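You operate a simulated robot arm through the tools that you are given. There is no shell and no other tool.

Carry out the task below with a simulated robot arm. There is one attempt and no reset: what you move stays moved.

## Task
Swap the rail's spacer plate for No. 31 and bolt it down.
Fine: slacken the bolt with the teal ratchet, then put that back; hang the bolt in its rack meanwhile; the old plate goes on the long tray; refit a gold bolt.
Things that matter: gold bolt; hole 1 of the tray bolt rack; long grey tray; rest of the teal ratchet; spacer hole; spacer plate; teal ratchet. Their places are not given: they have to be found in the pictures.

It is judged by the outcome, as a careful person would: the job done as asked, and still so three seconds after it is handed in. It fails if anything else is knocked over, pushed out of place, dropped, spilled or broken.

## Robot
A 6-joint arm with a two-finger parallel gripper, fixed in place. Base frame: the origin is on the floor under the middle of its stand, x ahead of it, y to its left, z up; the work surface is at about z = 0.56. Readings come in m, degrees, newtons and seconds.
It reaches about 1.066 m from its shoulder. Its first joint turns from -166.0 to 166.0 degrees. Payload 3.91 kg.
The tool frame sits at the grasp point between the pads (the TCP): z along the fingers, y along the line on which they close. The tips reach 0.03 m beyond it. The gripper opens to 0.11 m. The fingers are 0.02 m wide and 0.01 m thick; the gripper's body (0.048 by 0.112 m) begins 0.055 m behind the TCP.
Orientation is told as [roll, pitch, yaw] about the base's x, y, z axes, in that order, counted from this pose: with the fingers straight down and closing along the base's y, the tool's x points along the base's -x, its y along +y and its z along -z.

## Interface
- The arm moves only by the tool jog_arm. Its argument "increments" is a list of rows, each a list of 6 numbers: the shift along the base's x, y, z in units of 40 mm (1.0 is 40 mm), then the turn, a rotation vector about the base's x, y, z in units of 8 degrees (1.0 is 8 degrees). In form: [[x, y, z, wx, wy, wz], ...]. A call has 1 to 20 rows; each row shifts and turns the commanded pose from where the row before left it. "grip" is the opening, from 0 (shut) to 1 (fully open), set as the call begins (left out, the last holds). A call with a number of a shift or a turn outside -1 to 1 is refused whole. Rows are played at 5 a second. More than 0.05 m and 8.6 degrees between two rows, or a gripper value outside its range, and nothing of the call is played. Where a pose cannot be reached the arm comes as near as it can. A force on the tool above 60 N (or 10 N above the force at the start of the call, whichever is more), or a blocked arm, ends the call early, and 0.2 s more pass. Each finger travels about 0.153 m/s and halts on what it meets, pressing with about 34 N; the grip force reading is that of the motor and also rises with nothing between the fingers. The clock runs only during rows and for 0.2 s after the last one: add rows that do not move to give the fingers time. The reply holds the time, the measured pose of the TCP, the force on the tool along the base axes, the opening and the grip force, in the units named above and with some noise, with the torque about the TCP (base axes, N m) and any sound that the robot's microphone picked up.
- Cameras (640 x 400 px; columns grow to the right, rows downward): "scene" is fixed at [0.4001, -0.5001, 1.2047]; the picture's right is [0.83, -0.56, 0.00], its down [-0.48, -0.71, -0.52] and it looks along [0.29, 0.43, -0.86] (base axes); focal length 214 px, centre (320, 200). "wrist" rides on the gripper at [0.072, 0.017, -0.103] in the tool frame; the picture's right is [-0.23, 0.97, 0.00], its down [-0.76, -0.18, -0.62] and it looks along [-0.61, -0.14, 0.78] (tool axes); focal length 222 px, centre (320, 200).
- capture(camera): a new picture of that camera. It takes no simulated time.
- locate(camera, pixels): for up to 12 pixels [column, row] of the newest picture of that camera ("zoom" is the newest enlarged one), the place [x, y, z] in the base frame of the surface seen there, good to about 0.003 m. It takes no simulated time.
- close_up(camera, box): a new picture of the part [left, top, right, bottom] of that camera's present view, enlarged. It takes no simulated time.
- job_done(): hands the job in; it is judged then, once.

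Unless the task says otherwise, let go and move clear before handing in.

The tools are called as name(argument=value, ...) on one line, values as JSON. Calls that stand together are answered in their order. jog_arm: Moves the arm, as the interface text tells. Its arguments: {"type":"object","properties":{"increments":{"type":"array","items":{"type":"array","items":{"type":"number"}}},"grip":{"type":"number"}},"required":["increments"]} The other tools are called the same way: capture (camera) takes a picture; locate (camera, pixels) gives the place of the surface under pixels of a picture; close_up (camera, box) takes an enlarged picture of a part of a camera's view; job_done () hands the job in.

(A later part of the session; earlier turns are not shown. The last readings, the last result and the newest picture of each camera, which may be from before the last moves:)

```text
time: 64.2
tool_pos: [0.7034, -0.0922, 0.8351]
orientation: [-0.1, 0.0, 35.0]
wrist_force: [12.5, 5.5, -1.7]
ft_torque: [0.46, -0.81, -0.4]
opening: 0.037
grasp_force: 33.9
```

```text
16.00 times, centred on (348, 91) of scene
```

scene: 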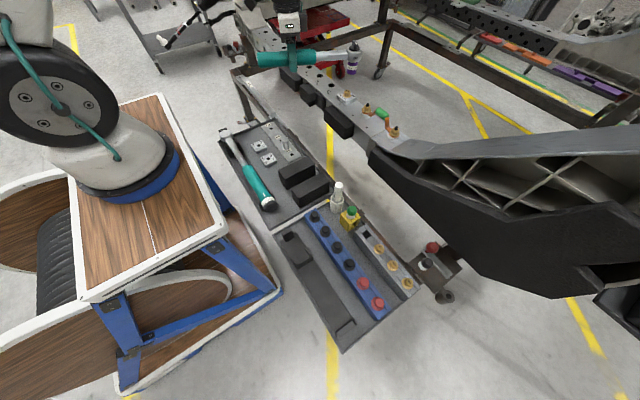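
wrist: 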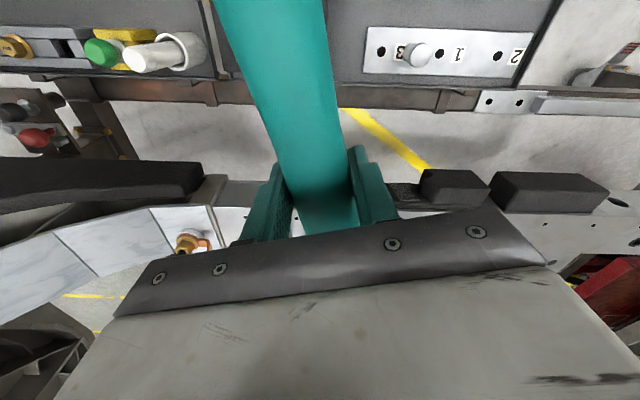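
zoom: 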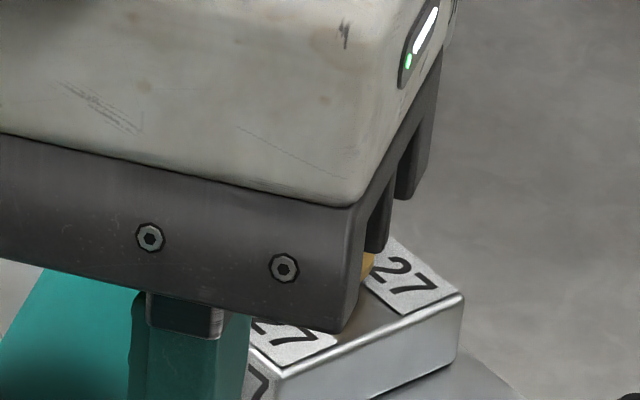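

The gripper hides the bolt here. I'll relieve the side force, lift off and swing back to -25° to view the bolt.

jog_arm(increments=[[0.02, 0.008, 0.05, 0, 0, 0], [0, 0, 0.2, 0, 0, 0], [0, 0, 0.4, 0, 0, 0], [0, 0, 0.4, 0, 0, 0], [-0.321, 0.523, 0, 0, 0, -1], [-0.245, 0.563, 0, 0, 0, -1], [-0.164, 0.5915, 0, 0, 0, -1], [-0.08, 0.609, 0, 0, 0, -1], [0.005, 0.614, 0, 0, 0, -1], [0.091, 0.607, 0, 0, 0, -1], [0.1745, 0.589, 0, 0, 0, -1], [0.1175, 0.284, 0, 0, 0, -0.5], [0, 0, 0, 0, 0, 0]])

close_up(camera="scene", box=[336, 80, 360, 102])

```text
time: 67.0
tool_pos: [0.6881, 0.0845, 0.8763]
orientation: [-0.1, 0.0, -25.1]
wrist_force: [0.0, 0.3, -6.5]
ft_torque: [0.21, 0.41, 0.0]
opening: 0.0366
grasp_force: 34.2
```

```text
16.00 times, centred on (348, 91) of scene
```

zoom: 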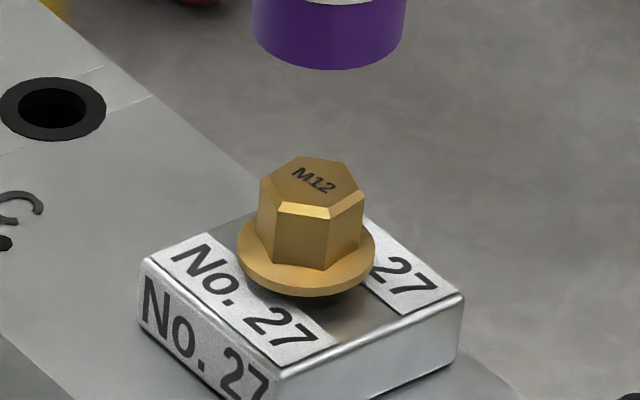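

The bolt has risen again (flange edge now row 296), about 4 mm in total, though its mark has turned only about 9°. I'll do one more pressed stroke from -25°, first lowering to just above the hex to check alignment.

jog_arm(increments=[[0, 0, -0.2, 0, 0, 0], [0, 0, -0.2, 0, 0, 0], [0, 0, -0.2, 0, 0, 0], [0, 0, -0.1, 0, 0, 0], [0, 0, 0, 0, 0, 0]])

close_up(camera="scene", box=[336, 80, 360, 102])

```text
time: 68.2
tool_pos: [0.6869, 0.0834, 0.8485]
orientation: [0.0, 0.0, -25.2]
wrist_force: [-0.1, 1.1, -7.2]
ft_torque: [0.2, 0.37, 0.0]
opening: 0.0371
grasp_force: 33.8
```

```text
16.00 times, centred on (348, 91) of scene
```

zoom: 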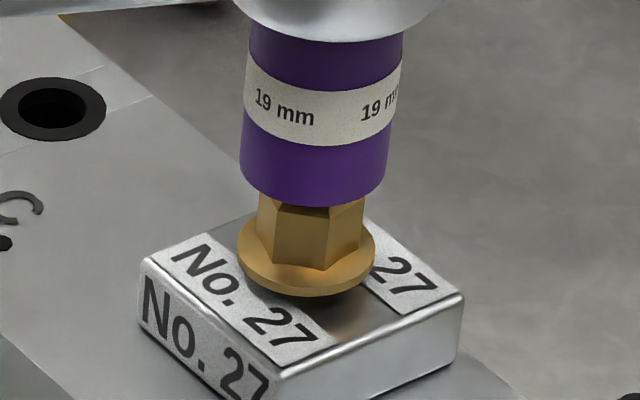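

Well aligned: the rim centre is directly over the hex (about 4 mm above). Lowering in small steps.

jog_arm(increments=[[0, 0, -0.05, 0, 0, 0], [0, 0, -0.05, 0, 0, 0], [0, 0, -0.05, 0, 0, 0], [0, 0, -0.05, 0, 0, 0], [0, 0, 0, 0, 0, 0]])

jog_arm(increments=[[0, 0, -0.05, 0, 0, 0], [0, 0, 0, 0, 0, 0]])

jog_arm(increments=[[0, 0, -0.05, 0, 0, 0], [0, 0, 0, 0, 0, 0]])

close_up(camera="scene", box=[336, 80, 360, 102])

```text
time: 69.4
tool_pos: [0.6879, 0.084, 0.8413]
orientation: [-0.1, 0.0, -25.2]
wrist_force: [0.7, 1.8, -6.1]
ft_torque: [0.2, 0.4, 0.17]
opening: 0.037
grasp_force: 34.3
```

```text
time: 70.0
tool_pos: [0.6868, 0.0823, 0.8381]
orientation: [0.0, 0.0, -25.2]
wrist_force: [1.2, 0.6, -7.0]
ft_torque: [0.25, 0.33, 0.17]
opening: 0.0367
grasp_force: 34.4
```

```text
time: 70.6
tool_pos: [0.6882, 0.0843, 0.8365]
orientation: [0.0, 0.0, -25.0]
wrist_force: [1.0, 0.0, -7.0]
ft_torque: [0.22, 0.36, 0.21]
opening: 0.0367
grasp_force: 34.1
```

```text
16.00 times, centred on (348, 91) of scene
```

zoom: 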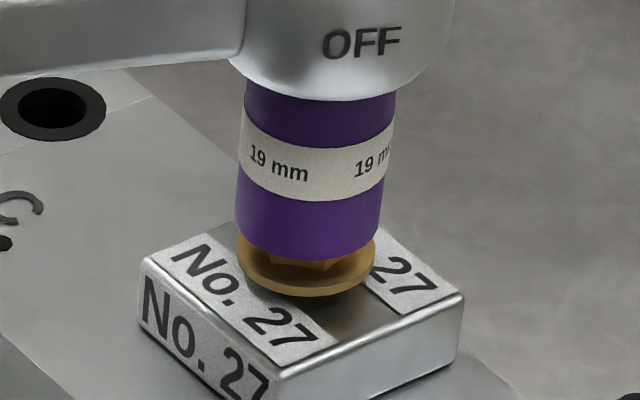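

Smooth so far: about 8 mm over the hex with almost no force. Two more small steps to seat.

jog_arm(increments=[[0, 0, -0.025, 0, 0, 0], [0, 0, 0, 0, 0, 0]])

jog_arm(increments=[[0, 0, -0.025, 0, 0, 0], [0, 0, 0, 0, 0, 0]])

jog_arm(increments=[[0, 0, -0.025, 0, 0, 0], [0, 0, 0, 0, 0, 0]])

close_up(camera="scene", box=[336, 80, 360, 102])

```text
time: 71.2
tool_pos: [0.689, 0.0843, 0.8359]
orientation: [-0.2, -0.2, -25.0]
wrist_force: [11.0, 1.5, -8.3]
ft_torque: [0.37, 0.08, 1.05]
opening: 0.0366
grasp_force: 33.5
```

```text
time: 71.8
tool_pos: [0.6879, 0.0838, 0.8359]
orientation: [-0.1, -0.1, -25.1]
wrist_force: [14.1, -0.5, -1.3]
ft_torque: [-0.23, -1.12, 0.87]
opening: 0.0371
grasp_force: 34.1
```

```text
time: 72.4
tool_pos: [0.6877, 0.0842, 0.8333]
orientation: [-0.1, -0.1, -25.1]
wrist_force: [15.5, -1.8, -3.3]
ft_torque: [-0.2, -0.99, 0.83]
opening: 0.0368
grasp_force: 33.7
```

```text
16.00 times, centred on (348, 91) of scene
```

zoom: 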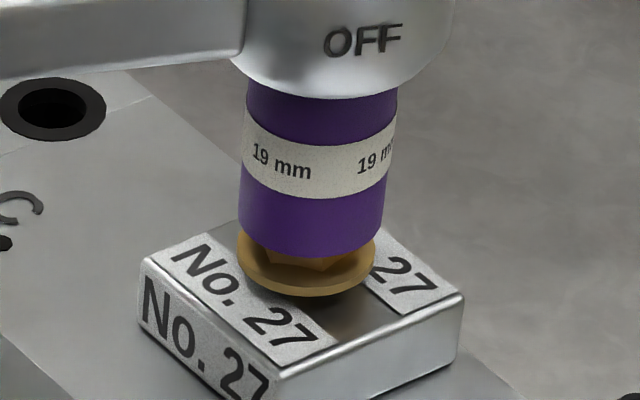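

At about 8–9 mm depth a sideways push of 15 N appears, as if the hex corners meet a narrower inner hex at the wrong angle. I'll back up ~4 mm, and search for the aligned angle by turning and dipping.

jog_arm(increments=[[0, 0, 0.1, 0, 0, 0], [-0.1175, -0.2838, 0, 0, 0, 0.5], [-0.0975, -0.2913, 0, 0, 0, 0.5], [0, 0, 0, 0, 0, 0]])

jog_arm(increments=[[-0.077, -0.2975, 0, 0, 0, 0.5], [-0.056, -0.302, 0, 0, 0, 0.5], [0, 0, 0, 0, 0, 0]])

close_up(camera="scene", box=[336, 80, 360, 102])

```text
time: 73.4
tool_pos: [0.6784, 0.0612, 0.8379]
orientation: [-0.1, 0.0, -17.1]
wrist_force: [-0.1, -0.1, -6.8]
ft_torque: [0.12, 0.38, 0.03]
opening: 0.0368
grasp_force: 34.5
```

```text
time: 74.2
tool_pos: [0.675, 0.0365, 0.8372]
orientation: [-0.1, -0.1, -9.0]
wrist_force: [0.8, -0.5, -6.9]
ft_torque: [0.1, 0.41, 0.01]
opening: 0.0368
grasp_force: 34.3
```

```text
16.00 times, centred on (348, 91) of scene
```

zoom: 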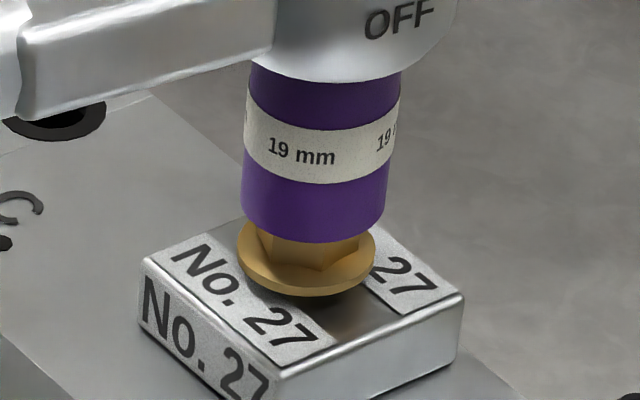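

Free here at -9°, but the head has crept up in the grip by about 1.4°. I'll level the ratchet by tilting the hand nose-down 1.3° while compensating height and position.

jog_arm(increments=[[0, 0, 0.1, 0, 0, 0], [0.02, 0.003, 0.1, 0.025, 0.16, 0], [0, 0, 0, 0, 0, 0]])

close_up(camera="scene", box=[336, 80, 360, 102])

close_up(camera="scene", box=[270, 40, 370, 105])

```text
time: 75.0
tool_pos: [0.6745, 0.0365, 0.8449]
orientation: [-0.1, 1.3, -9.1]
wrist_force: [0.1, 0.2, -6.5]
ft_torque: [0.08, 0.46, -0.01]
opening: 0.0371
grasp_force: 34.1
```

```text
16.00 times, centred on (348, 91) of scene
```

zoom: 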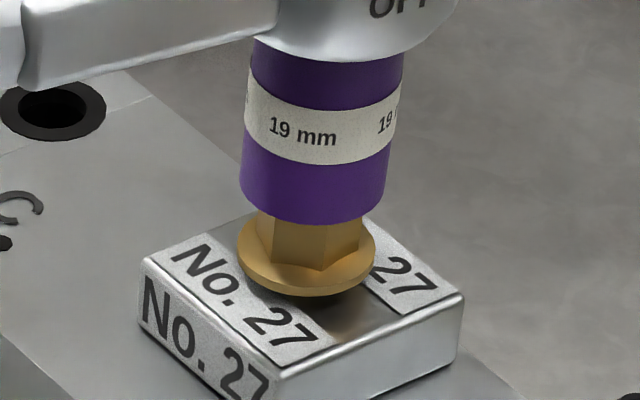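

```text
6.15 times, centred on (320, 72) of scene
```

zoom: 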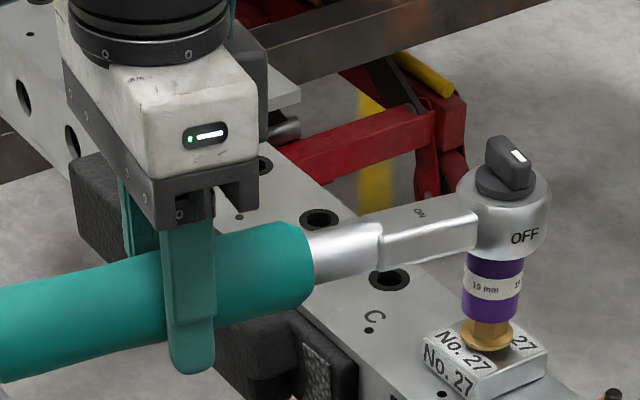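

The ratchet is level again and centred (rim at (314,179) over hex (313,182)). Lowering at -9° to test this angle.

jog_arm(increments=[[0, 0, -0.1, 0, 0, 0], [0, 0, -0.1, 0, 0, 0], [0, 0, 0, 0, 0, 0]])

jog_arm(increments=[[0, 0, -0.025, 0, 0, 0], [0, 0, 0, 0, 0, 0]])

jog_arm(increments=[[0, 0, -0.025, 0, 0, 0], [0, 0, 0, 0, 0, 0]])

close_up(camera="scene", box=[336, 80, 360, 102])

```text
time: 75.8
tool_pos: [0.6755, 0.0381, 0.8379]
orientation: [0.0, 1.2, -9.2]
wrist_force: [3.9, -1.6, -3.9]
ft_torque: [-0.12, -0.47, -0.05]
opening: 0.0371
grasp_force: 33.8
```

```text
time: 76.4
tool_pos: [0.6752, 0.0369, 0.837]
orientation: [0.0, 1.2, -9.1]
wrist_force: [4.2, -0.8, 0.8]
ft_torque: [-0.11, -1.17, 0.2]
opening: 0.0367
grasp_force: 33.6
```

```text
time: 77.0
tool_pos: [0.676, 0.038, 0.8354]
orientation: [-0.1, 1.2, -9.1]
wrist_force: [6.1, 1.7, 0.4]
ft_torque: [-0.05, -1.06, 0.44]
opening: 0.0371
grasp_force: 34.1
```

```text
16.00 times, centred on (348, 91) of scene
```

zoom: 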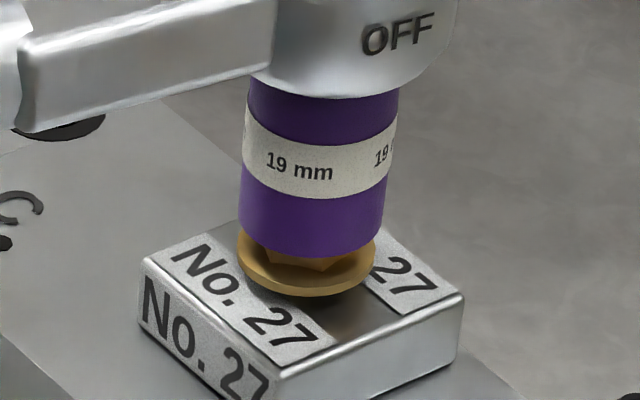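

At -9° it again blocks at ~7 mm, with mostly sideways reaction like a taper fit, so the head is simply nesting in the socket. The bolt already moved up and turned in the loosening direction, so I'll lift off and look at it again.

jog_arm(increments=[[0, 0, 0.05, 0, 0, 0], [0, 0, 0.1, 0, 0, 0], [0, 0, 0.2, 0, 0, 0], [0, 0, 0.3, 0, 0, 0], [0, 0, 0.4, 0, 0, 0], [0, 0, 0.4, 0, 0, 0], [0, 0, 0, 0, 0, 0]])

close_up(camera="scene", box=[336, 80, 360, 102])

```text
time: 78.6
tool_pos: [0.6741, 0.0369, 0.8934]
orientation: [-0.1, 1.2, -9.1]
wrist_force: [-0.1, -0.4, -6.0]
ft_torque: [0.07, 0.45, 0.02]
opening: 0.0368
grasp_force: 34.0
```

```text
16.00 times, centred on (348, 91) of scene
```

zoom: 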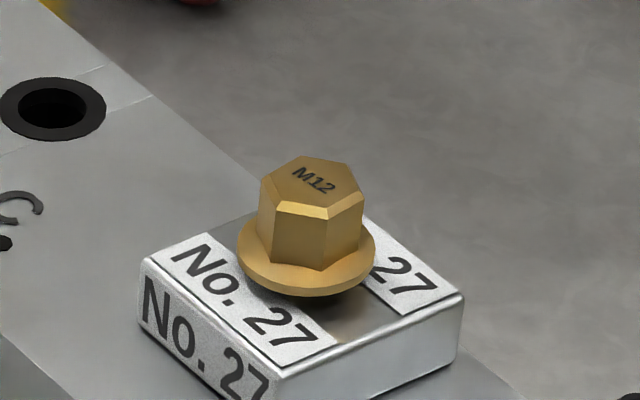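

The bolt stays where it was after lifting, so its ~4 mm rise came from turning it under pressure (about 0.07 mm per degree over 60°), i.e. it is unscrewing. I'll do another full pressed stroke from -25°.

jog_arm(increments=[[0.18, 0.589, 0, 0, 0, -1], [0.18, 0.589, 0, 0, 0, -1], [0, 0, -0.4, 0, 0, 0], [0, 0, -0.4, 0, 0, 0], [0, 0, -0.4, 0, 0, 0], [0, 0, 0, 0, 0, 0]])

close_up(camera="scene", box=[336, 80, 360, 102])

```text
time: 80.0
tool_pos: [0.6883, 0.0854, 0.8449]
orientation: [0.0, 1.3, -25.1]
wrist_force: [-1.0, -0.3, -6.5]
ft_torque: [0.23, 0.41, -0.04]
opening: 0.037
grasp_force: 34.1
```

```text
16.00 times, centred on (348, 91) of scene
```

zoom: 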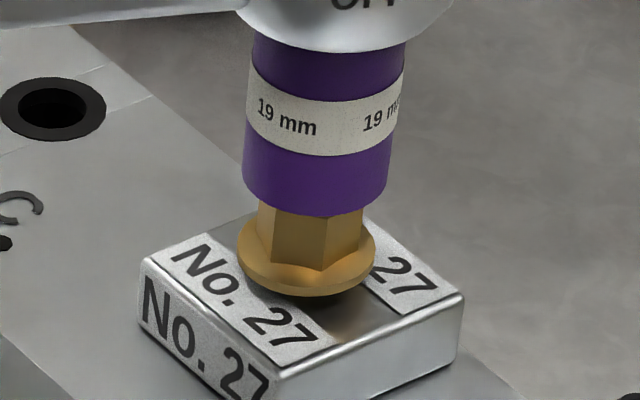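

Slight 0.6 mm correction, then lower until light contact.

jog_arm(increments=[[-0.0125, 0.0085, -0.1, 0, 0, 0], [0, 0, -0.1, 0, 0, 0], [0, 0, 0, 0, 0, 0]])

jog_arm(increments=[[0, 0, -0.03, 0, 0, 0], [0, 0, 0, 0, 0, 0]])

jog_arm(increments=[[0, 0, -0.03, 0, 0, 0], [0, 0, 0, 0, 0, 0]])

close_up(camera="scene", box=[336, 80, 360, 102])

```text
time: 80.8
tool_pos: [0.6872, 0.0853, 0.8375]
orientation: [-0.1, 1.4, -25.2]
wrist_force: [0.4, 0.5, -6.7]
ft_torque: [0.22, 0.44, -0.01]
opening: 0.0371
grasp_force: 34.7
```

```text
time: 81.4
tool_pos: [0.6891, 0.0855, 0.8369]
orientation: [-0.1, 1.2, -25.1]
wrist_force: [3.4, 0.5, -7.3]
ft_torque: [0.24, 0.31, 0.36]
opening: 0.0366
grasp_force: 33.8
```

```text
time: 82.0
tool_pos: [0.6881, 0.0861, 0.8352]
orientation: [0.0, 1.3, -25.1]
wrist_force: [2.4, 1.9, 1.8]
ft_torque: [-0.36, -1.11, 0.39]
opening: 0.0367
grasp_force: 33.8
```

```text
16.00 times, centred on (348, 91) of scene
```

zoom: 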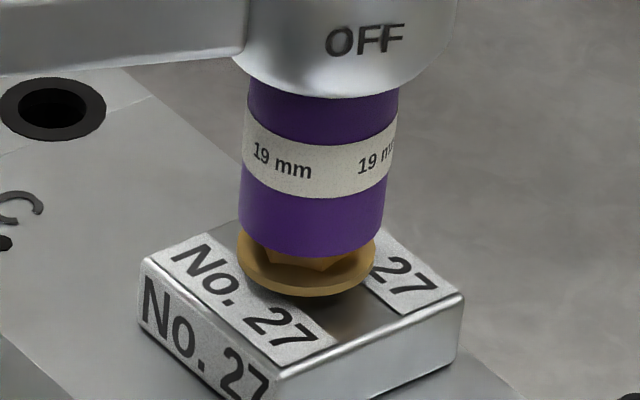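

Pressing now with about 9 N. I'll turn CCW in groups of steps and watch the flange.

jog_arm(increments=[[-0.1175, -0.2838, 0, 0, 0, 0.5], [-0.0975, -0.2913, 0, 0, 0, 0.5], [0, 0, 0, 0, 0, 0]])

jog_arm(increments=[[-0.077, -0.2975, 0, 0, 0, 0.5], [-0.056, -0.302, 0, 0, 0, 0.5], [0, 0, 0, 0, 0, 0]])

close_up(camera="scene", box=[336, 80, 360, 102])

```text
time: 82.8
tool_pos: [0.68, 0.0615, 0.8356]
orientation: [0.1, 1.3, -17.0]
wrist_force: [8.4, 0.1, -4.4]
ft_torque: [-0.03, -0.47, 0.43]
opening: 0.0369
grasp_force: 34.1
```

```text
time: 83.6
tool_pos: [0.6759, 0.0379, 0.8356]
orientation: [-0.1, 1.3, -9.2]
wrist_force: [1.5, -1.3, 0.8]
ft_torque: [-0.21, -0.93, -0.09]
opening: 0.0372
grasp_force: 34.0
```

```text
16.00 times, centred on (348, 91) of scene
```

zoom: 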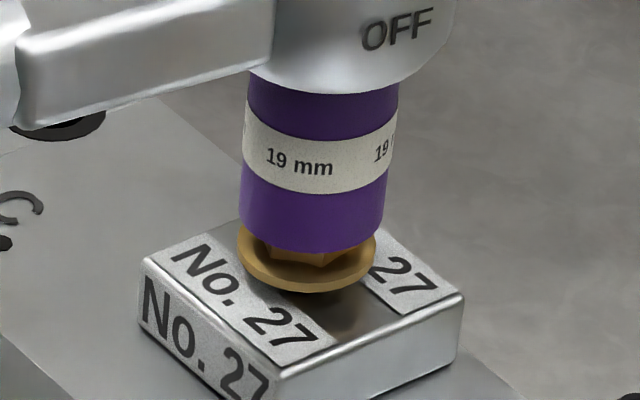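

The flange rose again (row 292), another ~0.9 mm for 16°. Continuing the stroke.

jog_arm(increments=[[-0.0348, -0.305, 0, 0, 0, 0.5], [-0.0133, -0.3068, 0, 0, 0, 0.5], [0, 0, 0, 0, 0, 0]])

jog_arm(increments=[[0.008, -0.307, 0, 0, 0, 0.5], [0.0295, -0.3058, 0, 0, 0, 0.5], [0, 0, 0, 0, 0, 0]])

jog_arm(increments=[[0.0505, -0.303, 0, 0, 0, 0.5], [0.0718, -0.2985, 0, 0, 0, 0.5], [0, 0, 0, 0, 0, 0]])

close_up(camera="scene", box=[336, 80, 360, 102])

```text
time: 84.4
tool_pos: [0.6714, 0.0127, 0.8362]
orientation: [-0.1, 1.4, -1.1]
wrist_force: [-2.8, 0.3, 0.9]
ft_torque: [0.0, -0.82, 0.06]
opening: 0.0368
grasp_force: 34.3
```

```text
time: 85.2
tool_pos: [0.6729, -0.0118, 0.8356]
orientation: [0.1, 1.4, 7.1]
wrist_force: [-18.8, -3.4, 3.8]
ft_torque: [0.01, -0.44, -0.12]
opening: 0.0368
grasp_force: 34.4
```

```text
time: 86.0
tool_pos: [0.6786, -0.0358, 0.8361]
orientation: [-0.1, 1.4, 14.9]
wrist_force: [-26.8, -7.8, 0.3]
ft_torque: [-0.16, 0.39, -0.16]
opening: 0.0368
grasp_force: 33.7
```

```text
16.00 times, centred on (348, 91) of scene
```

zoom: 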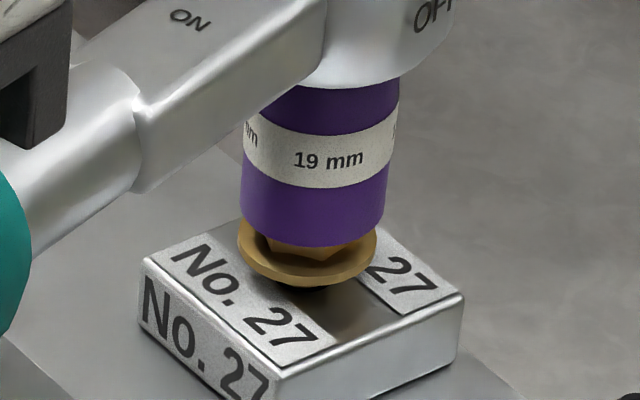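

The flange is at row 286 now, over 6 mm risen in total. I'll relieve the radial force, finish the stroke to 35°, then lift and swing back to look.

jog_arm(increments=[[-0.035, -0.012, 0, 0, 0, 0], [0.0925, -0.293, 0, 0, 0, 0.5], [0, 0, 0, 0, 0, 0]])

jog_arm(increments=[[0.105, -0.286, 0, 0, 0, 0.5], [0.125, -0.28, 0, 0, 0, 0.5], [0, 0, 0, 0, 0, 0]])

jog_arm(increments=[[0.145, -0.27, 0, 0, 0, 0.5], [0.163, -0.259, 0, 0, 0, 0.5], [0, 0, 0, 0, 0, 0]])

jog_arm(increments=[[0, 0, 0.05, 0, 0, 0], [0, 0, 0.2, 0, 0, 0], [0, 0, 0.4, 0, 0, 0], [0, 0, 0.4, 0, 0, 0], [-0.321, 0.523, 0, 0, 0, -1], [-0.245, 0.563, 0, 0, 0, -1], [-0.164, 0.5915, 0, 0, 0, -1], [-0.08, 0.609, 0, 0, 0, -1], [0.005, 0.614, 0, 0, 0, -1], [0.091, 0.607, 0, 0, 0, -1], [0.1745, 0.589, 0, 0, 0, -1], [0.1175, 0.284, 0, 0, 0, -0.5], [0, 0, 0, 0, 0, 0]])

close_up(camera="scene", box=[336, 80, 360, 102])

```text
time: 86.8
tool_pos: [0.682, -0.0488, 0.8353]
orientation: [-0.1, 1.2, 19.0]
wrist_force: [-14.9, -3.2, -1.6]
ft_torque: [-0.02, 0.37, 0.3]
opening: 0.0369
grasp_force: 34.1
```

```text
time: 87.6
tool_pos: [0.6925, -0.0719, 0.8354]
orientation: [-0.1, 1.0, 26.9]
wrist_force: [-10.0, -2.3, 3.5]
ft_torque: [0.48, -0.73, 0.31]
opening: 0.0369
grasp_force: 33.7
```

```text
time: 88.4
tool_pos: [0.7035, -0.0919, 0.8345]
orientation: [-0.1, 1.3, 34.9]
wrist_force: [3.5, -3.7, 0.8]
ft_torque: [0.25, -0.83, -0.9]
opening: 0.037
grasp_force: 34.6
```

```text
time: 91.2
tool_pos: [0.6864, 0.0846, 0.8782]
orientation: [-0.1, 1.3, -25.3]
wrist_force: [-0.2, -1.0, -6.7]
ft_torque: [0.22, 0.4, -0.01]
opening: 0.0366
grasp_force: 34.0
```

```text
16.00 times, centred on (348, 91) of scene
```

zoom: 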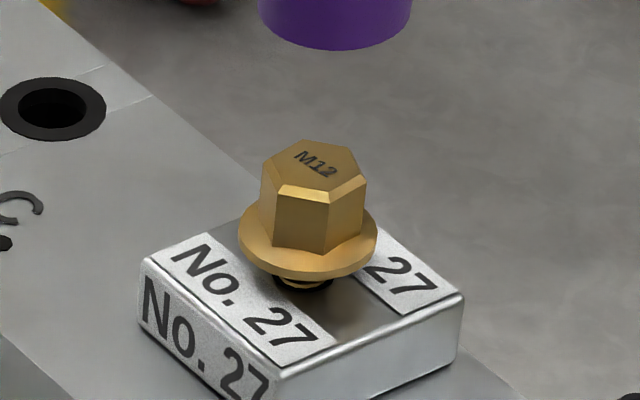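

The bolt has clearly come up about 8 mm with its thread showing, so it is slackened. Before returning the ratchet I'll level it (it crept nose-up about 1.4°) and check.

jog_arm(increments=[[0, 0, 0.2, 0.074, 0.159, 0], [0, 0, 0.35, 0, 0, 0], [0, 0, 0, 0, 0, 0]])

close_up(camera="scene", box=[240, 20, 380, 120])

close_up(camera="scene", box=[330, 30, 375, 80])

locate(camera="zoom", pixels=[[313, 350], [313, 340], [313, 325], [290, 340], [330, 340], [330, 230], [280, 200], [380, 200]])

```text
time: 92.0
tool_pos: [0.6853, 0.0835, 0.8999]
orientation: [-0.2, 2.9, -25.1]
wrist_force: [-0.8, -0.4, -6.2]
ft_torque: [0.19, 0.4, 0.01]
opening: 0.0368
grasp_force: 34.0
```

```text
4.00 times, centred on (310, 70) of scene
```

zoom: 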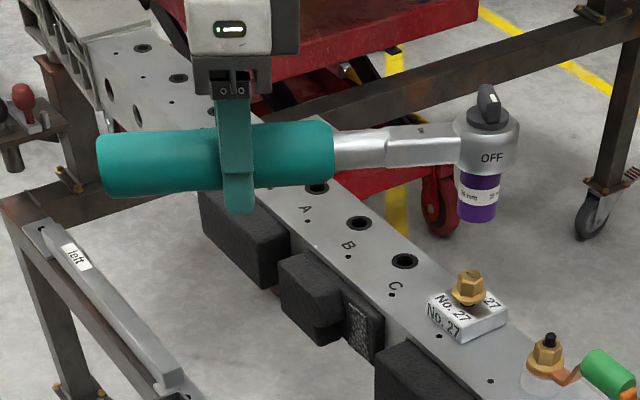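

```text
8.00 times, centred on (352, 55) of scene
```

zoom: 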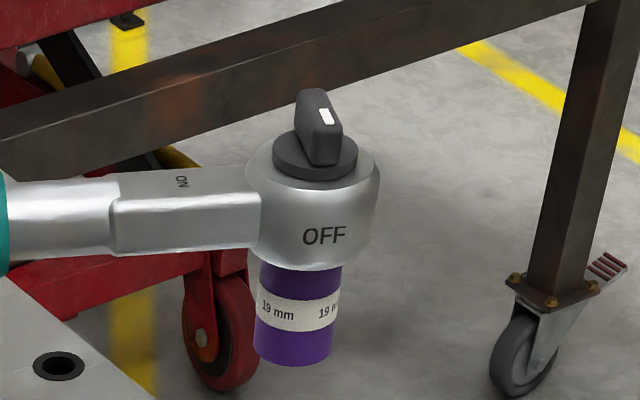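

```text
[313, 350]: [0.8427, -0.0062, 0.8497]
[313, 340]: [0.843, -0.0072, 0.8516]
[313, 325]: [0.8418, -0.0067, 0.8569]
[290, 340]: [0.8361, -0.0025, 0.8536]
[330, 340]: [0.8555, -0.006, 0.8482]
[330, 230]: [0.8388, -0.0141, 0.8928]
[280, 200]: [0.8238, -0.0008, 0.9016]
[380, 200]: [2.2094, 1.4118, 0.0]
```

The ratchet is level again and sits in the hand just as at pick-up. Now I'll carry it back along the same path toward its rest.

jog_arm(increments=[[0, -0.5, 0.2, 0, 0, 0.6], [-0.1, -0.6, 0.2, 0, 0, 0.6], [-0.1, -0.6, 0, 0, 0, 0.6], [-0.1, -0.6, 0, 0, 0, 0.6], [-0.1, -0.6, 0, 0, 0, 0.6], [-0.15, -0.6, 0, 0, 0, 0.6], [-0.15, -0.6, 0, 0, 0, 0.6], [-0.2, -0.6, 0, 0, 0, 0.6], [-0.2, -0.6, 0, 0, 0, 0.6], [-0.2, -0.6, 0, 0, 0, 0.6], [-0.25, -0.6, 0, 0, 0, 0.6], [-0.25, -0.6, 0, 0, 0, 0.6], [-0.25, -0.6, 0, 0, 0, 0.6], [-0.25, -0.6, 0, 0, 0, 0.6], [-0.25, -0.6, 0, 0, 0, 0.6], [-0.25, -0.55, 0, 0, 0, 0.6], [-0.3, -0.5, 0, 0, 0, 0.6], [-0.3, -0.5, 0, 0, 0, 0.6]])

jog_arm(increments=[[-0.3, -0.4, 0, 0, 0, 0.5], [-0.3, -0.4, 0, 0, 0, 0.5], [-0.3, -0.4, 0, 0, 0, 0.5], [-0.3, -0.4, 0, 0, 0, 0.5], [-0.3, -0.4, 0, 0, 0, 0.5], [-0.3, -0.4, 0, 0, 0, 0.5], [-0.3, -0.4, 0, 0, 0, 0.4], [-0.2, -0.2, 0, 0, 0, 0.2], [0, 0, 0, 0, 0, 0]])

```text
time: 95.8
tool_pos: [0.5505, -0.3336, 0.9143]
orientation: [0.0, 2.7, 61.5]
wrist_force: [0.5, 0.8, -6.1]
ft_torque: [-0.38, 0.25, -0.01]
opening: 0.037
grasp_force: 34.4
```

```text
time: 97.8
tool_pos: [0.4574, -0.4544, 0.9153]
orientation: [-0.1, 2.6, 90.1]
wrist_force: [-0.3, -0.3, -6.5]
ft_torque: [-0.48, 0.03, 0.0]
opening: 0.0371
grasp_force: 33.3
```

I'm above the rest at (0.457, -0.454, 0.915). I'll trim to the original pick-up position and lower to z≈0.68, then look.

jog_arm(increments=[[-0.1, -0.05, -0.3, 0, 0, 0], [0, 0, -0.6, 0, 0, 0], [0, 0, -0.6, 0, 0, 0], [0, 0, -0.7, 0, 0, 0], [0, 0, -0.7, 0, 0, 0], [0, 0, -0.7, 0, 0, 0], [0, 0, -0.7, 0, 0, 0], [0, 0, -0.7, 0, 0, 0], [0, 0, -0.5, 0, 0, 0], [0, 0, -0.3, 0, 0, 0], [0, 0, 0, 0, 0, 0]])

capture(camera="wrist")

capture(camera="scene")

```text
time: 100.2
tool_pos: [0.4538, -0.4562, 0.6841]
orientation: [-0.1, 2.5, 90.1]
wrist_force: [0.3, 0.7, -6.9]
ft_torque: [-0.47, -0.02, -0.03]
opening: 0.0368
grasp_force: 34.0
```

```text
taken
```

wrist: 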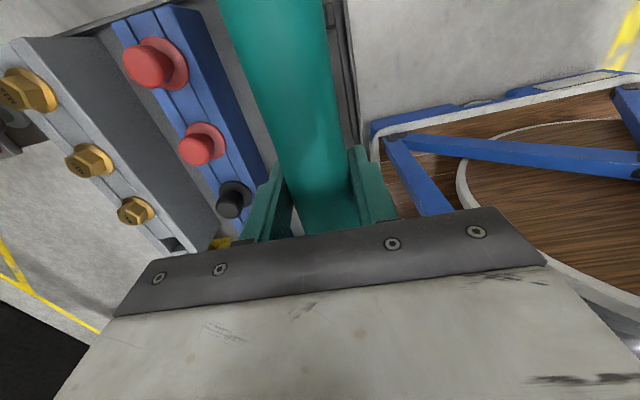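

```text
taken
```

scene: 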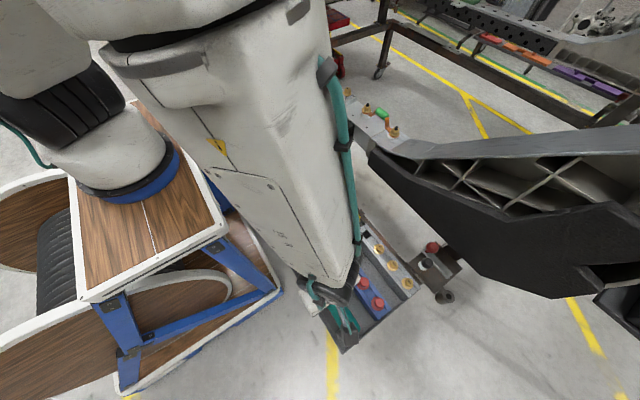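

Everything matches the pick-up view. Lowering the last 60 mm, slowly near the end.

jog_arm(increments=[[0, 0, -0.3, 0, 0, 0], [0, 0, -0.3, 0, 0, 0], [0, 0, -0.3, 0, 0, 0], [0, 0, -0.15, 0, 0, 0], [0, 0, 0, 0, 0, 0]])

jog_arm(increments=[[0, 0, -0.1, 0, 0, 0], [0, 0, -0.1, 0, 0, 0], [0, 0, 0, 0, 0, 0]])

```text
time: 101.4
tool_pos: [0.4538, -0.4561, 0.642]
orientation: [0.0, 2.7, 90.1]
wrist_force: [-0.4, -0.1, -6.3]
ft_torque: [-0.48, -0.02, -0.02]
opening: 0.037
grasp_force: 34.0
```

```text
time: 102.2
tool_pos: [0.4536, -0.4567, 0.6334]
orientation: [-0.1, 2.7, 90.2]
wrist_force: [1.0, 0.3, -7.1]
ft_torque: [-0.47, -0.01, 0.01]
opening: 0.0369
grasp_force: 34.1
```

jog_arm(increments=[[0, 0, -0.1, 0, 0, 0], [0, 0, 0, 0, 0, 0]])

jog_arm(increments=[[0, 0, -0.05, 0, 0, 0], [0, 0, 0, 0, 0, 0]])

jog_arm(increments=[[0, 0, -0.05, 0, 0, 0], [0, 0, 0, 0, 0, 0]])

```text
time: 102.8
tool_pos: [0.4534, -0.4557, 0.6295]
orientation: [0.0, 2.6, 90.1]
wrist_force: [-0.7, 0.0, -6.4]
ft_torque: [-0.42, 0.0, -0.01]
opening: 0.0371
grasp_force: 34.1
```

```text
time: 103.4
tool_pos: [0.4551, -0.4558, 0.627]
orientation: [0.0, 2.6, 90.1]
wrist_force: [0.9, 0.8, -6.6]
ft_torque: [-0.45, 0.04, 0.05]
opening: 0.0367
grasp_force: 34.0
```

```text
time: 104.0
tool_pos: [0.4551, -0.4559, 0.6258]
orientation: [-0.2, 2.6, 90.1]
wrist_force: [-0.7, -0.7, 4.2]
ft_torque: [1.12, 0.17, 0.03]
opening: 0.0366
grasp_force: 34.3
```

The head end has touched down (torque +1.1 N m), the handle end a millimetre or so later. I'll tilt the nose up ~0.6° to bring the handle level in its cradle.

jog_arm(increments=[[0, 0, 0, 0.075, 0, 0], [0, 0, -0.02, 0, 0, 0], [0, 0, 0, 0, 0, 0]])

```text
time: 104.8
tool_pos: [0.4547, -0.4557, 0.6252]
orientation: [-0.1, 2.1, 90.1]
wrist_force: [-1.3, 1.7, 1.0]
ft_torque: [-1.05, 0.03, -0.11]
opening: 0.0368
grasp_force: 33.7
```

Now the handle end bears too, so it is level in the rest. Opening the fingers.

jog_arm(increments=[[0, 0, 0, 0, 0, 0], [0, 0, 0, 0, 0, 0], [0, 0, 0, 0, 0, 0]], grip=0.65)

capture(camera="wrist")

```text
time: 105.6
tool_pos: [0.4527, -0.4556, 0.625]
orientation: [-0.1, 2.1, 90.0]
wrist_force: [-0.5, 0.6, -0.2]
ft_torque: [0.01, 0.05, 0.02]
opening: 0.0714
grasp_force: 0.1
```

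```text
taken
```

wrist: 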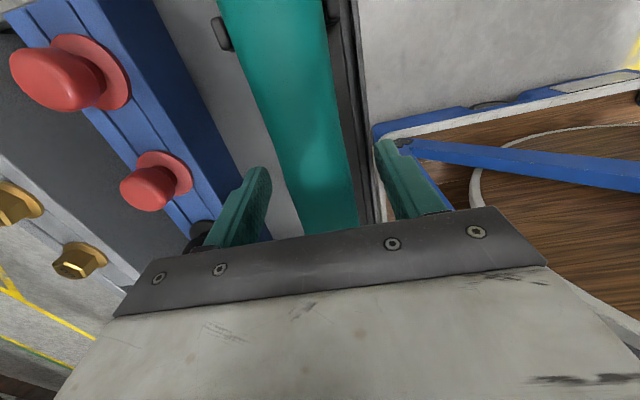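

The ratchet is released. I'll rise straight up, straighten the tilt, and move to a clear place to check it from the scene camera.

jog_arm(increments=[[0, 0, 0.4, 0, 0, 0], [0, 0, 0.7, 0, 0, 0], [0, 0, 0.8, 0, 0, 0], [0, 0, 0.8, 0.13, 0, 0], [0, 0, 0.8, 0.13, 0, 0], [0.3, 0.2, 0.6, 0, 0, 0], [0.5, 0.5, 0.4, 0, 0, -0.3], [0.6, 0.6, 0.2, 0, 0, -0.8], [0.6, 0.7, 0.2, 0, 0, -0.9], [0.6, 0.7, 0.1, 0, 0, -0.9], [0.6, 0.7, 0, 0, 0, -0.9], [0.5, 0.8, 0, 0, 0, -0.9], [0.4, 0.8, 0, 0, 0, -0.9], [0.4, 0.9, 0, 0, 0, -0.9], [0.3, 0.9, 0, 0, 0, -0.9], [0.2, 0.9, 0, 0, 0, -0.9], [0.2, 0.9, 0, 0, 0, -0.9], [0.1, 0.9, 0, 0, 0, -0.9], [0.1, 0.9, 0, 0, 0, -0.9]], grip=1)

capture(camera="scene")

close_up(camera="scene", box=[270, 220, 370, 350])

```text
time: 109.6
tool_pos: [0.6708, -0.039, 0.8232]
orientation: [-0.1, 0.0, 2.0]
wrist_force: [0.5, 0.4, -0.4]
ft_torque: [-0.01, -0.03, 0.0]
opening: 0.1099
grasp_force: 0.0
```

```text
taken
```

scene: 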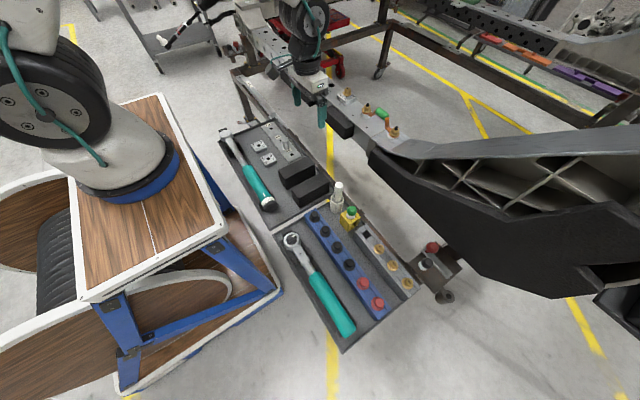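

```text
3.08 times, centred on (320, 285) of scene
```

zoom: 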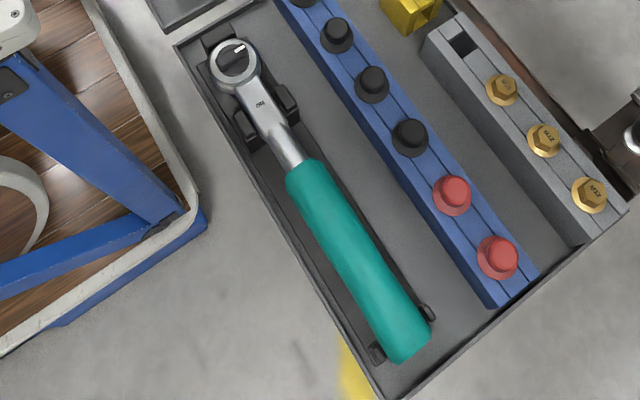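

The ratchet is back in its rest just as before. Now I'll look at the bolt from close up with the wrist camera at yaw ~13° (aligned with its flats).

jog_arm(increments=[[0, 0, 0.7, 0, 0, 0], [0, 0.2, 0.7, 0, 0, 0.4], [0.7, 0.4, 0.35, 0, 0, 0.5], [0.7, 0.4, 0.3, 0, 0, 0.5], [0.7, 0.2, 0.05, 0, 0, 0], [0, 0, 0, 0, 0, 0]])

capture(camera="wrist")

close_up(camera="wrist", box=[295, 170, 345, 215])

```text
time: 111.0
tool_pos: [0.754, 0.0076, 0.9086]
orientation: [-0.1, -0.1, 13.3]
wrist_force: [-0.2, -0.5, 0.1]
ft_torque: [-0.01, 0.0, 0.03]
opening: 0.1101
grasp_force: 0.0
```

```text
taken
```

wrist: 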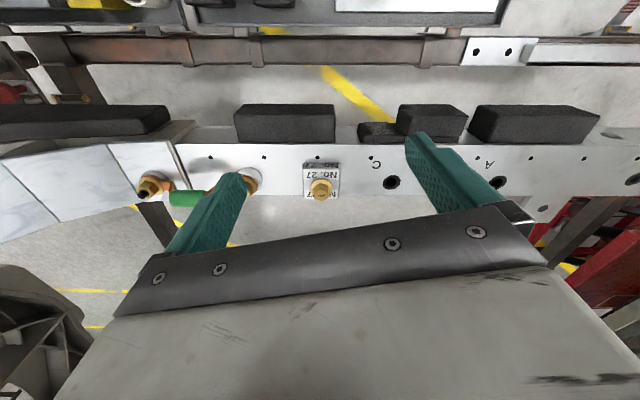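

```text
8.89 times, centred on (320, 192) of wrist
```

zoom: 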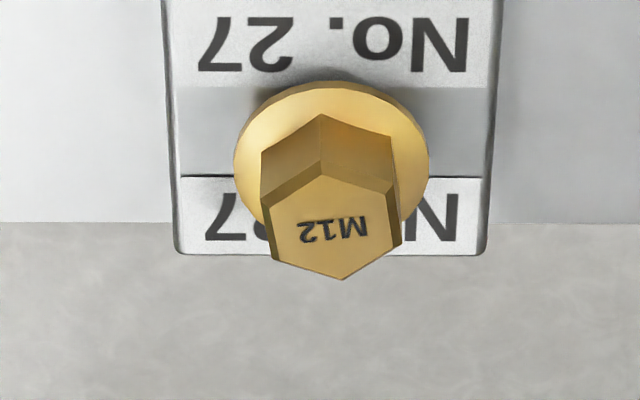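

The hex flats face the fingers well at this yaw. I'll locate the bolt's top centre.

locate(camera="zoom", pixels=[[337, 228], [320, 215], [350, 215], [335, 250], [325, 190], [385, 230], [285, 230], [330, 95], [300, 30], [180, 250], [485, 250]])

```text
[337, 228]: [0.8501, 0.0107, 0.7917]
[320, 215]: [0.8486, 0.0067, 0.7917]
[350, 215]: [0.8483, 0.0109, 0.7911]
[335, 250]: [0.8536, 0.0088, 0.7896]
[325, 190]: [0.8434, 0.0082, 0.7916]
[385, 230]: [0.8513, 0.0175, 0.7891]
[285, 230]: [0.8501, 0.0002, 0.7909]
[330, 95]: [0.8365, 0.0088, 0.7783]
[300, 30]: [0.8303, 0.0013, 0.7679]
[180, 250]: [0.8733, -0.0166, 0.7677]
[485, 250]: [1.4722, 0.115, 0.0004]
```

Bolt top centre is (0.850, 0.009, 0.791). I'll move over it with the fingers half open, then down until the tips are just above the flange.

jog_arm(increments=[[0.8, 0.01, -0.2, 0, 0, 0], [0.8, 0.01, -0.4, 0, 0, 0], [0.8, 0.015, -0.4, 0, 0, 0], [0, 0, -0.4, 0, 0, 0], [0, 0, -0.4, 0, 0, 0], [0, 0, 0, 0, 0, 0]], grip=0.45)

capture(camera="wrist")

close_up(camera="scene", box=[325, 65, 385, 115])

```text
time: 112.4
tool_pos: [0.8494, 0.0097, 0.8369]
orientation: [-0.1, 0.0, 13.4]
wrist_force: [0.1, 0.2, 0.4]
ft_torque: [-0.01, 0.0, -0.02]
opening: 0.0496
grasp_force: 0.1
```

```text
taken
```

wrist: 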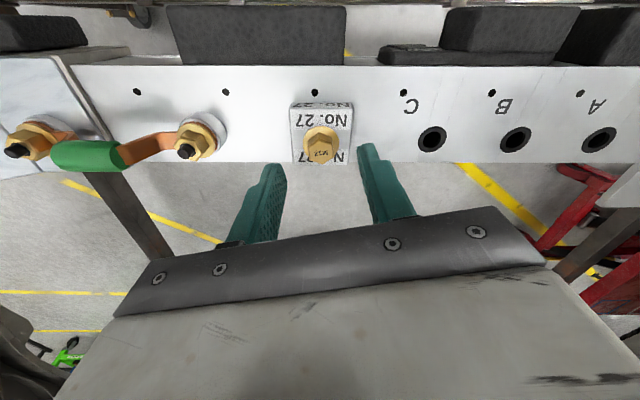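

```text
8.00 times, centred on (355, 90) of scene
```

zoom: 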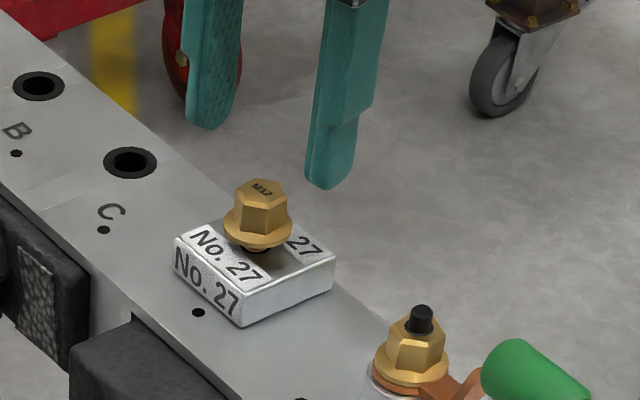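

The finger pair is centred over the bolt. Going down 27 mm.

jog_arm(increments=[[0, 0, -0.3, 0, 0, 0], [0, 0, -0.25, 0, 0, 0], [0, 0, -0.12, 0, 0, 0], [0, 0, 0, 0, 0, 0]])

close_up(camera="scene", box=[325, 70, 375, 110])

capture(camera="wrist")

```text
time: 113.4
tool_pos: [0.8497, 0.0104, 0.8098]
orientation: [0.0, 0.0, 13.3]
wrist_force: [-0.2, 0.3, 0.6]
ft_torque: [0.02, -0.02, 0.01]
opening: 0.0495
grasp_force: 0.0
```

```text
10.00 times, centred on (350, 90) of scene
```

zoom: 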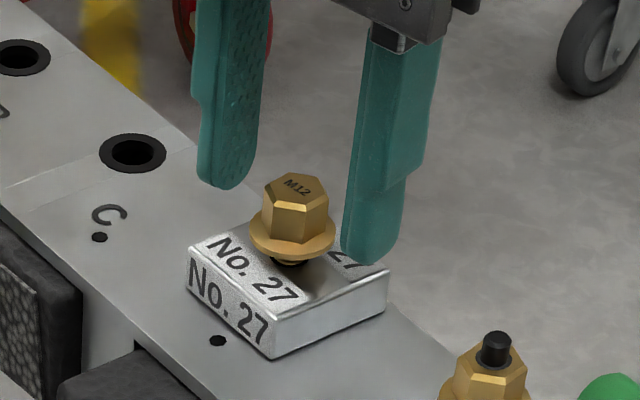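

```text
taken
```

wrist: 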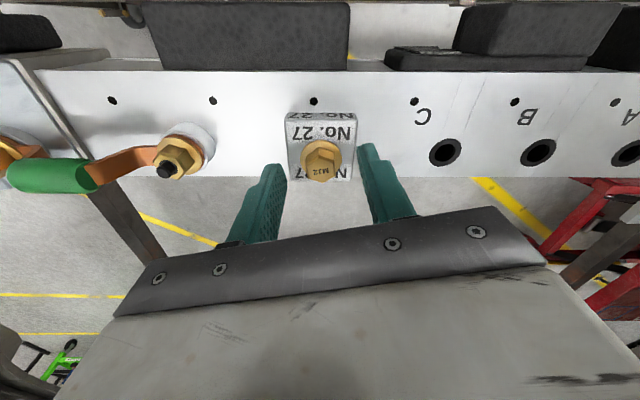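

The bolt head sits between the fingertips (centre ~ (321,168)). Closing the grip.

jog_arm(increments=[[0, 0, 0, 0, 0, 0], [0, 0, 0, 0, 0, 0], [0, 0, 0, 0, 0, 0]], grip=0)

close_up(camera="scene", box=[325, 70, 375, 110])

```text
time: 114.2
tool_pos: [0.8486, 0.0103, 0.8103]
orientation: [0.0, 0.0, 13.3]
wrist_force: [-0.5, 4.3, 0.2]
ft_torque: [0.28, 0.04, 0.0]
opening: 0.0189
grasp_force: 34.4
```

```text
10.00 times, centred on (350, 90) of scene
```

zoom: 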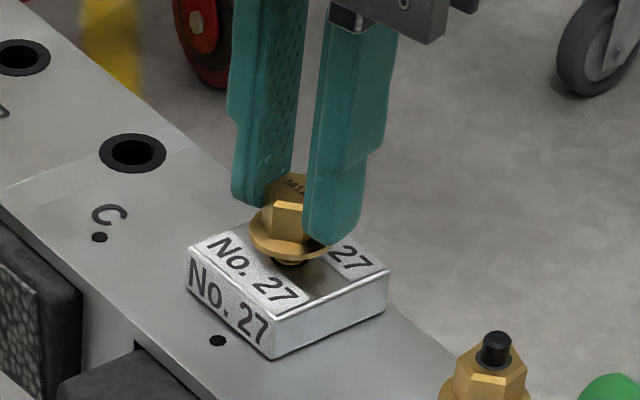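

Gripped across the flats (18.9 mm). I'll try a gentle 2 mm lift to feel whether the thread still holds.

jog_arm(increments=[[0, 0.01, 0.025, 0, 0, 0], [0, 0, 0.025, 0, 0, 0], [0, 0, 0, 0, 0, 0]])

close_up(camera="scene", box=[325, 70, 375, 110])

```text
time: 115.0
tool_pos: [0.8509, 0.0095, 0.8099]
orientation: [0.0, 0.1, 13.3]
wrist_force: [2.7, 0.5, -23.3]
ft_torque: [0.24, -0.28, 0.02]
opening: 0.0187
grasp_force: 34.3
```

```text
10.00 times, centred on (350, 90) of scene
```

zoom: 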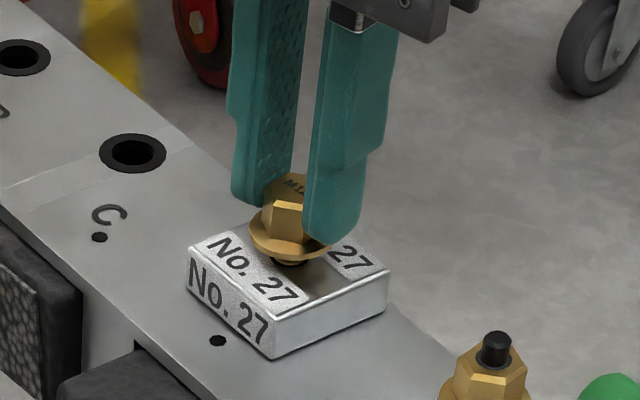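

The thread still holds (23 N pull), so I must unscrew by hand. I'll relax the pull and turn the grip CCW with a matching small rise (~0.5 mm per 8°).

jog_arm(increments=[[0, 0, -0.04, 0, 0, 0], [0, 0, 0.0125, 0, 0, 1], [0, 0, 0, 0, 0, 0]])

jog_arm(increments=[[0, 0, 0.0125, 0, 0, 1], [0, 0, 0.0125, 0, 0, 1], [0, 0, 0, 0, 0, 0]])

close_up(camera="scene", box=[325, 70, 375, 110])

```text
time: 115.8
tool_pos: [0.8497, 0.0098, 0.8106]
orientation: [0.0, -0.1, 21.3]
wrist_force: [-3.8, 2.0, -6.6]
ft_torque: [0.11, 0.33, 0.03]
opening: 0.0188
grasp_force: 34.2
```

```text
time: 116.6
tool_pos: [0.8494, 0.0101, 0.8125]
orientation: [-0.1, 0.0, 37.4]
wrist_force: [-1.7, 0.6, -1.7]
ft_torque: [0.08, 0.32, -0.06]
opening: 0.0189
grasp_force: 34.1
```

```text
10.00 times, centred on (350, 90) of scene
```

zoom: 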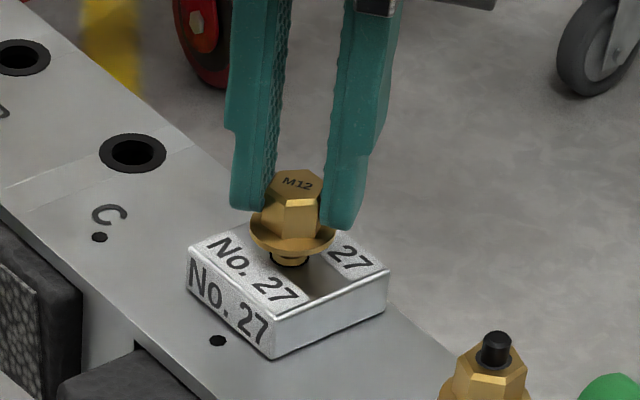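

The bolt turns with the fingers and rises, with low force. Continuing CCW to about yaw 85°.

jog_arm(increments=[[0, 0, 0.0135, 0, 0, 1], [0, 0, 0.0135, 0, 0, 1], [0, 0, 0.0135, 0, 0, 1], [0, 0, 0, 0, 0, 0]])

jog_arm(increments=[[0, 0, 0.0135, 0, 0, 1], [0, 0, 0.0135, 0, 0, 1], [0, 0, 0.0135, 0, 0, 1], [0, 0, 0, 0, 0, 0]])

close_up(camera="scene", box=[325, 70, 375, 110])

```text
time: 117.6
tool_pos: [0.8494, 0.0097, 0.8128]
orientation: [-0.1, 0.0, 61.4]
wrist_force: [-0.5, -1.0, -1.5]
ft_torque: [-0.02, 0.2, 0.04]
opening: 0.0186
grasp_force: 33.8
```

```text
time: 118.6
tool_pos: [0.8488, 0.009, 0.8138]
orientation: [0.0, 0.0, 85.3]
wrist_force: [4.5, -1.5, 0.8]
ft_torque: [-0.05, 0.07, 0.0]
opening: 0.0187
grasp_force: 34.0
```

```text
10.00 times, centred on (350, 90) of scene
```

zoom: 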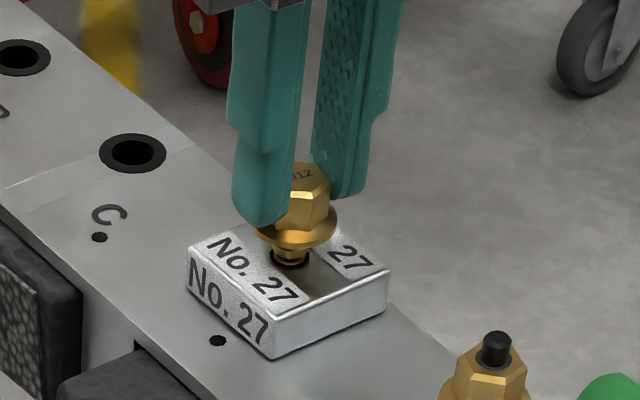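

Risen about another 4.5 mm over 72°. I'll open, swing the hand back 120° around the head, and regrip.

jog_arm(increments=[[0, 0, 0, 0, 0, 0], [0, 0, 0.01, 0, 0, 0], [0, 0, 0, 0, 0, -1], [0, 0, 0, 0, 0, -1], [0, 0, 0, 0, 0, -1], [0, 0, 0, 0, 0, -1], [0, 0, 0, 0, 0, -1], [0, 0, 0, 0, 0, -1], [0, 0, 0, 0, 0, -1], [0, 0, 0, 0, 0, -1], [0, 0, 0, 0, 0, -1], [0, 0, 0, 0, 0, -1], [0, 0, 0, 0, 0, -1], [0, 0, 0, 0, 0, -1], [0, 0, 0, 0, 0, -1], [0, 0, 0, 0, 0, -1], [0, 0, 0, 0, 0, -1], [0, 0, 0, 0, 0, 0]], grip=0.45)

close_up(camera="scene", box=[325, 70, 375, 110])

capture(camera="wrist")

```text
time: 122.4
tool_pos: [0.8505, 0.0094, 0.8162]
orientation: [-0.1, -0.1, -34.8]
wrist_force: [0.1, -0.4, 0.7]
ft_torque: [0.01, -0.04, 0.03]
opening: 0.0495
grasp_force: 0.0
```

```text
10.00 times, centred on (350, 90) of scene
```

zoom: 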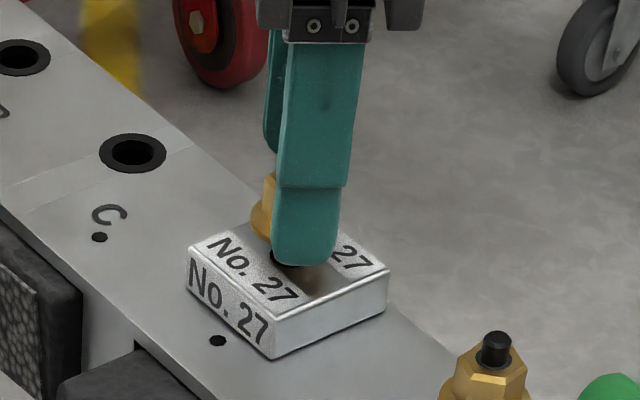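

```text
taken
```

wrist: 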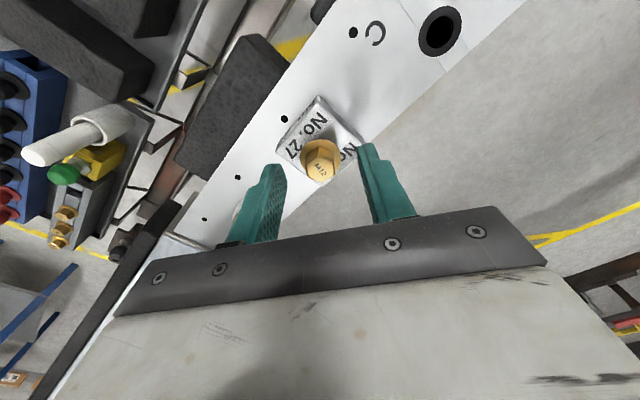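

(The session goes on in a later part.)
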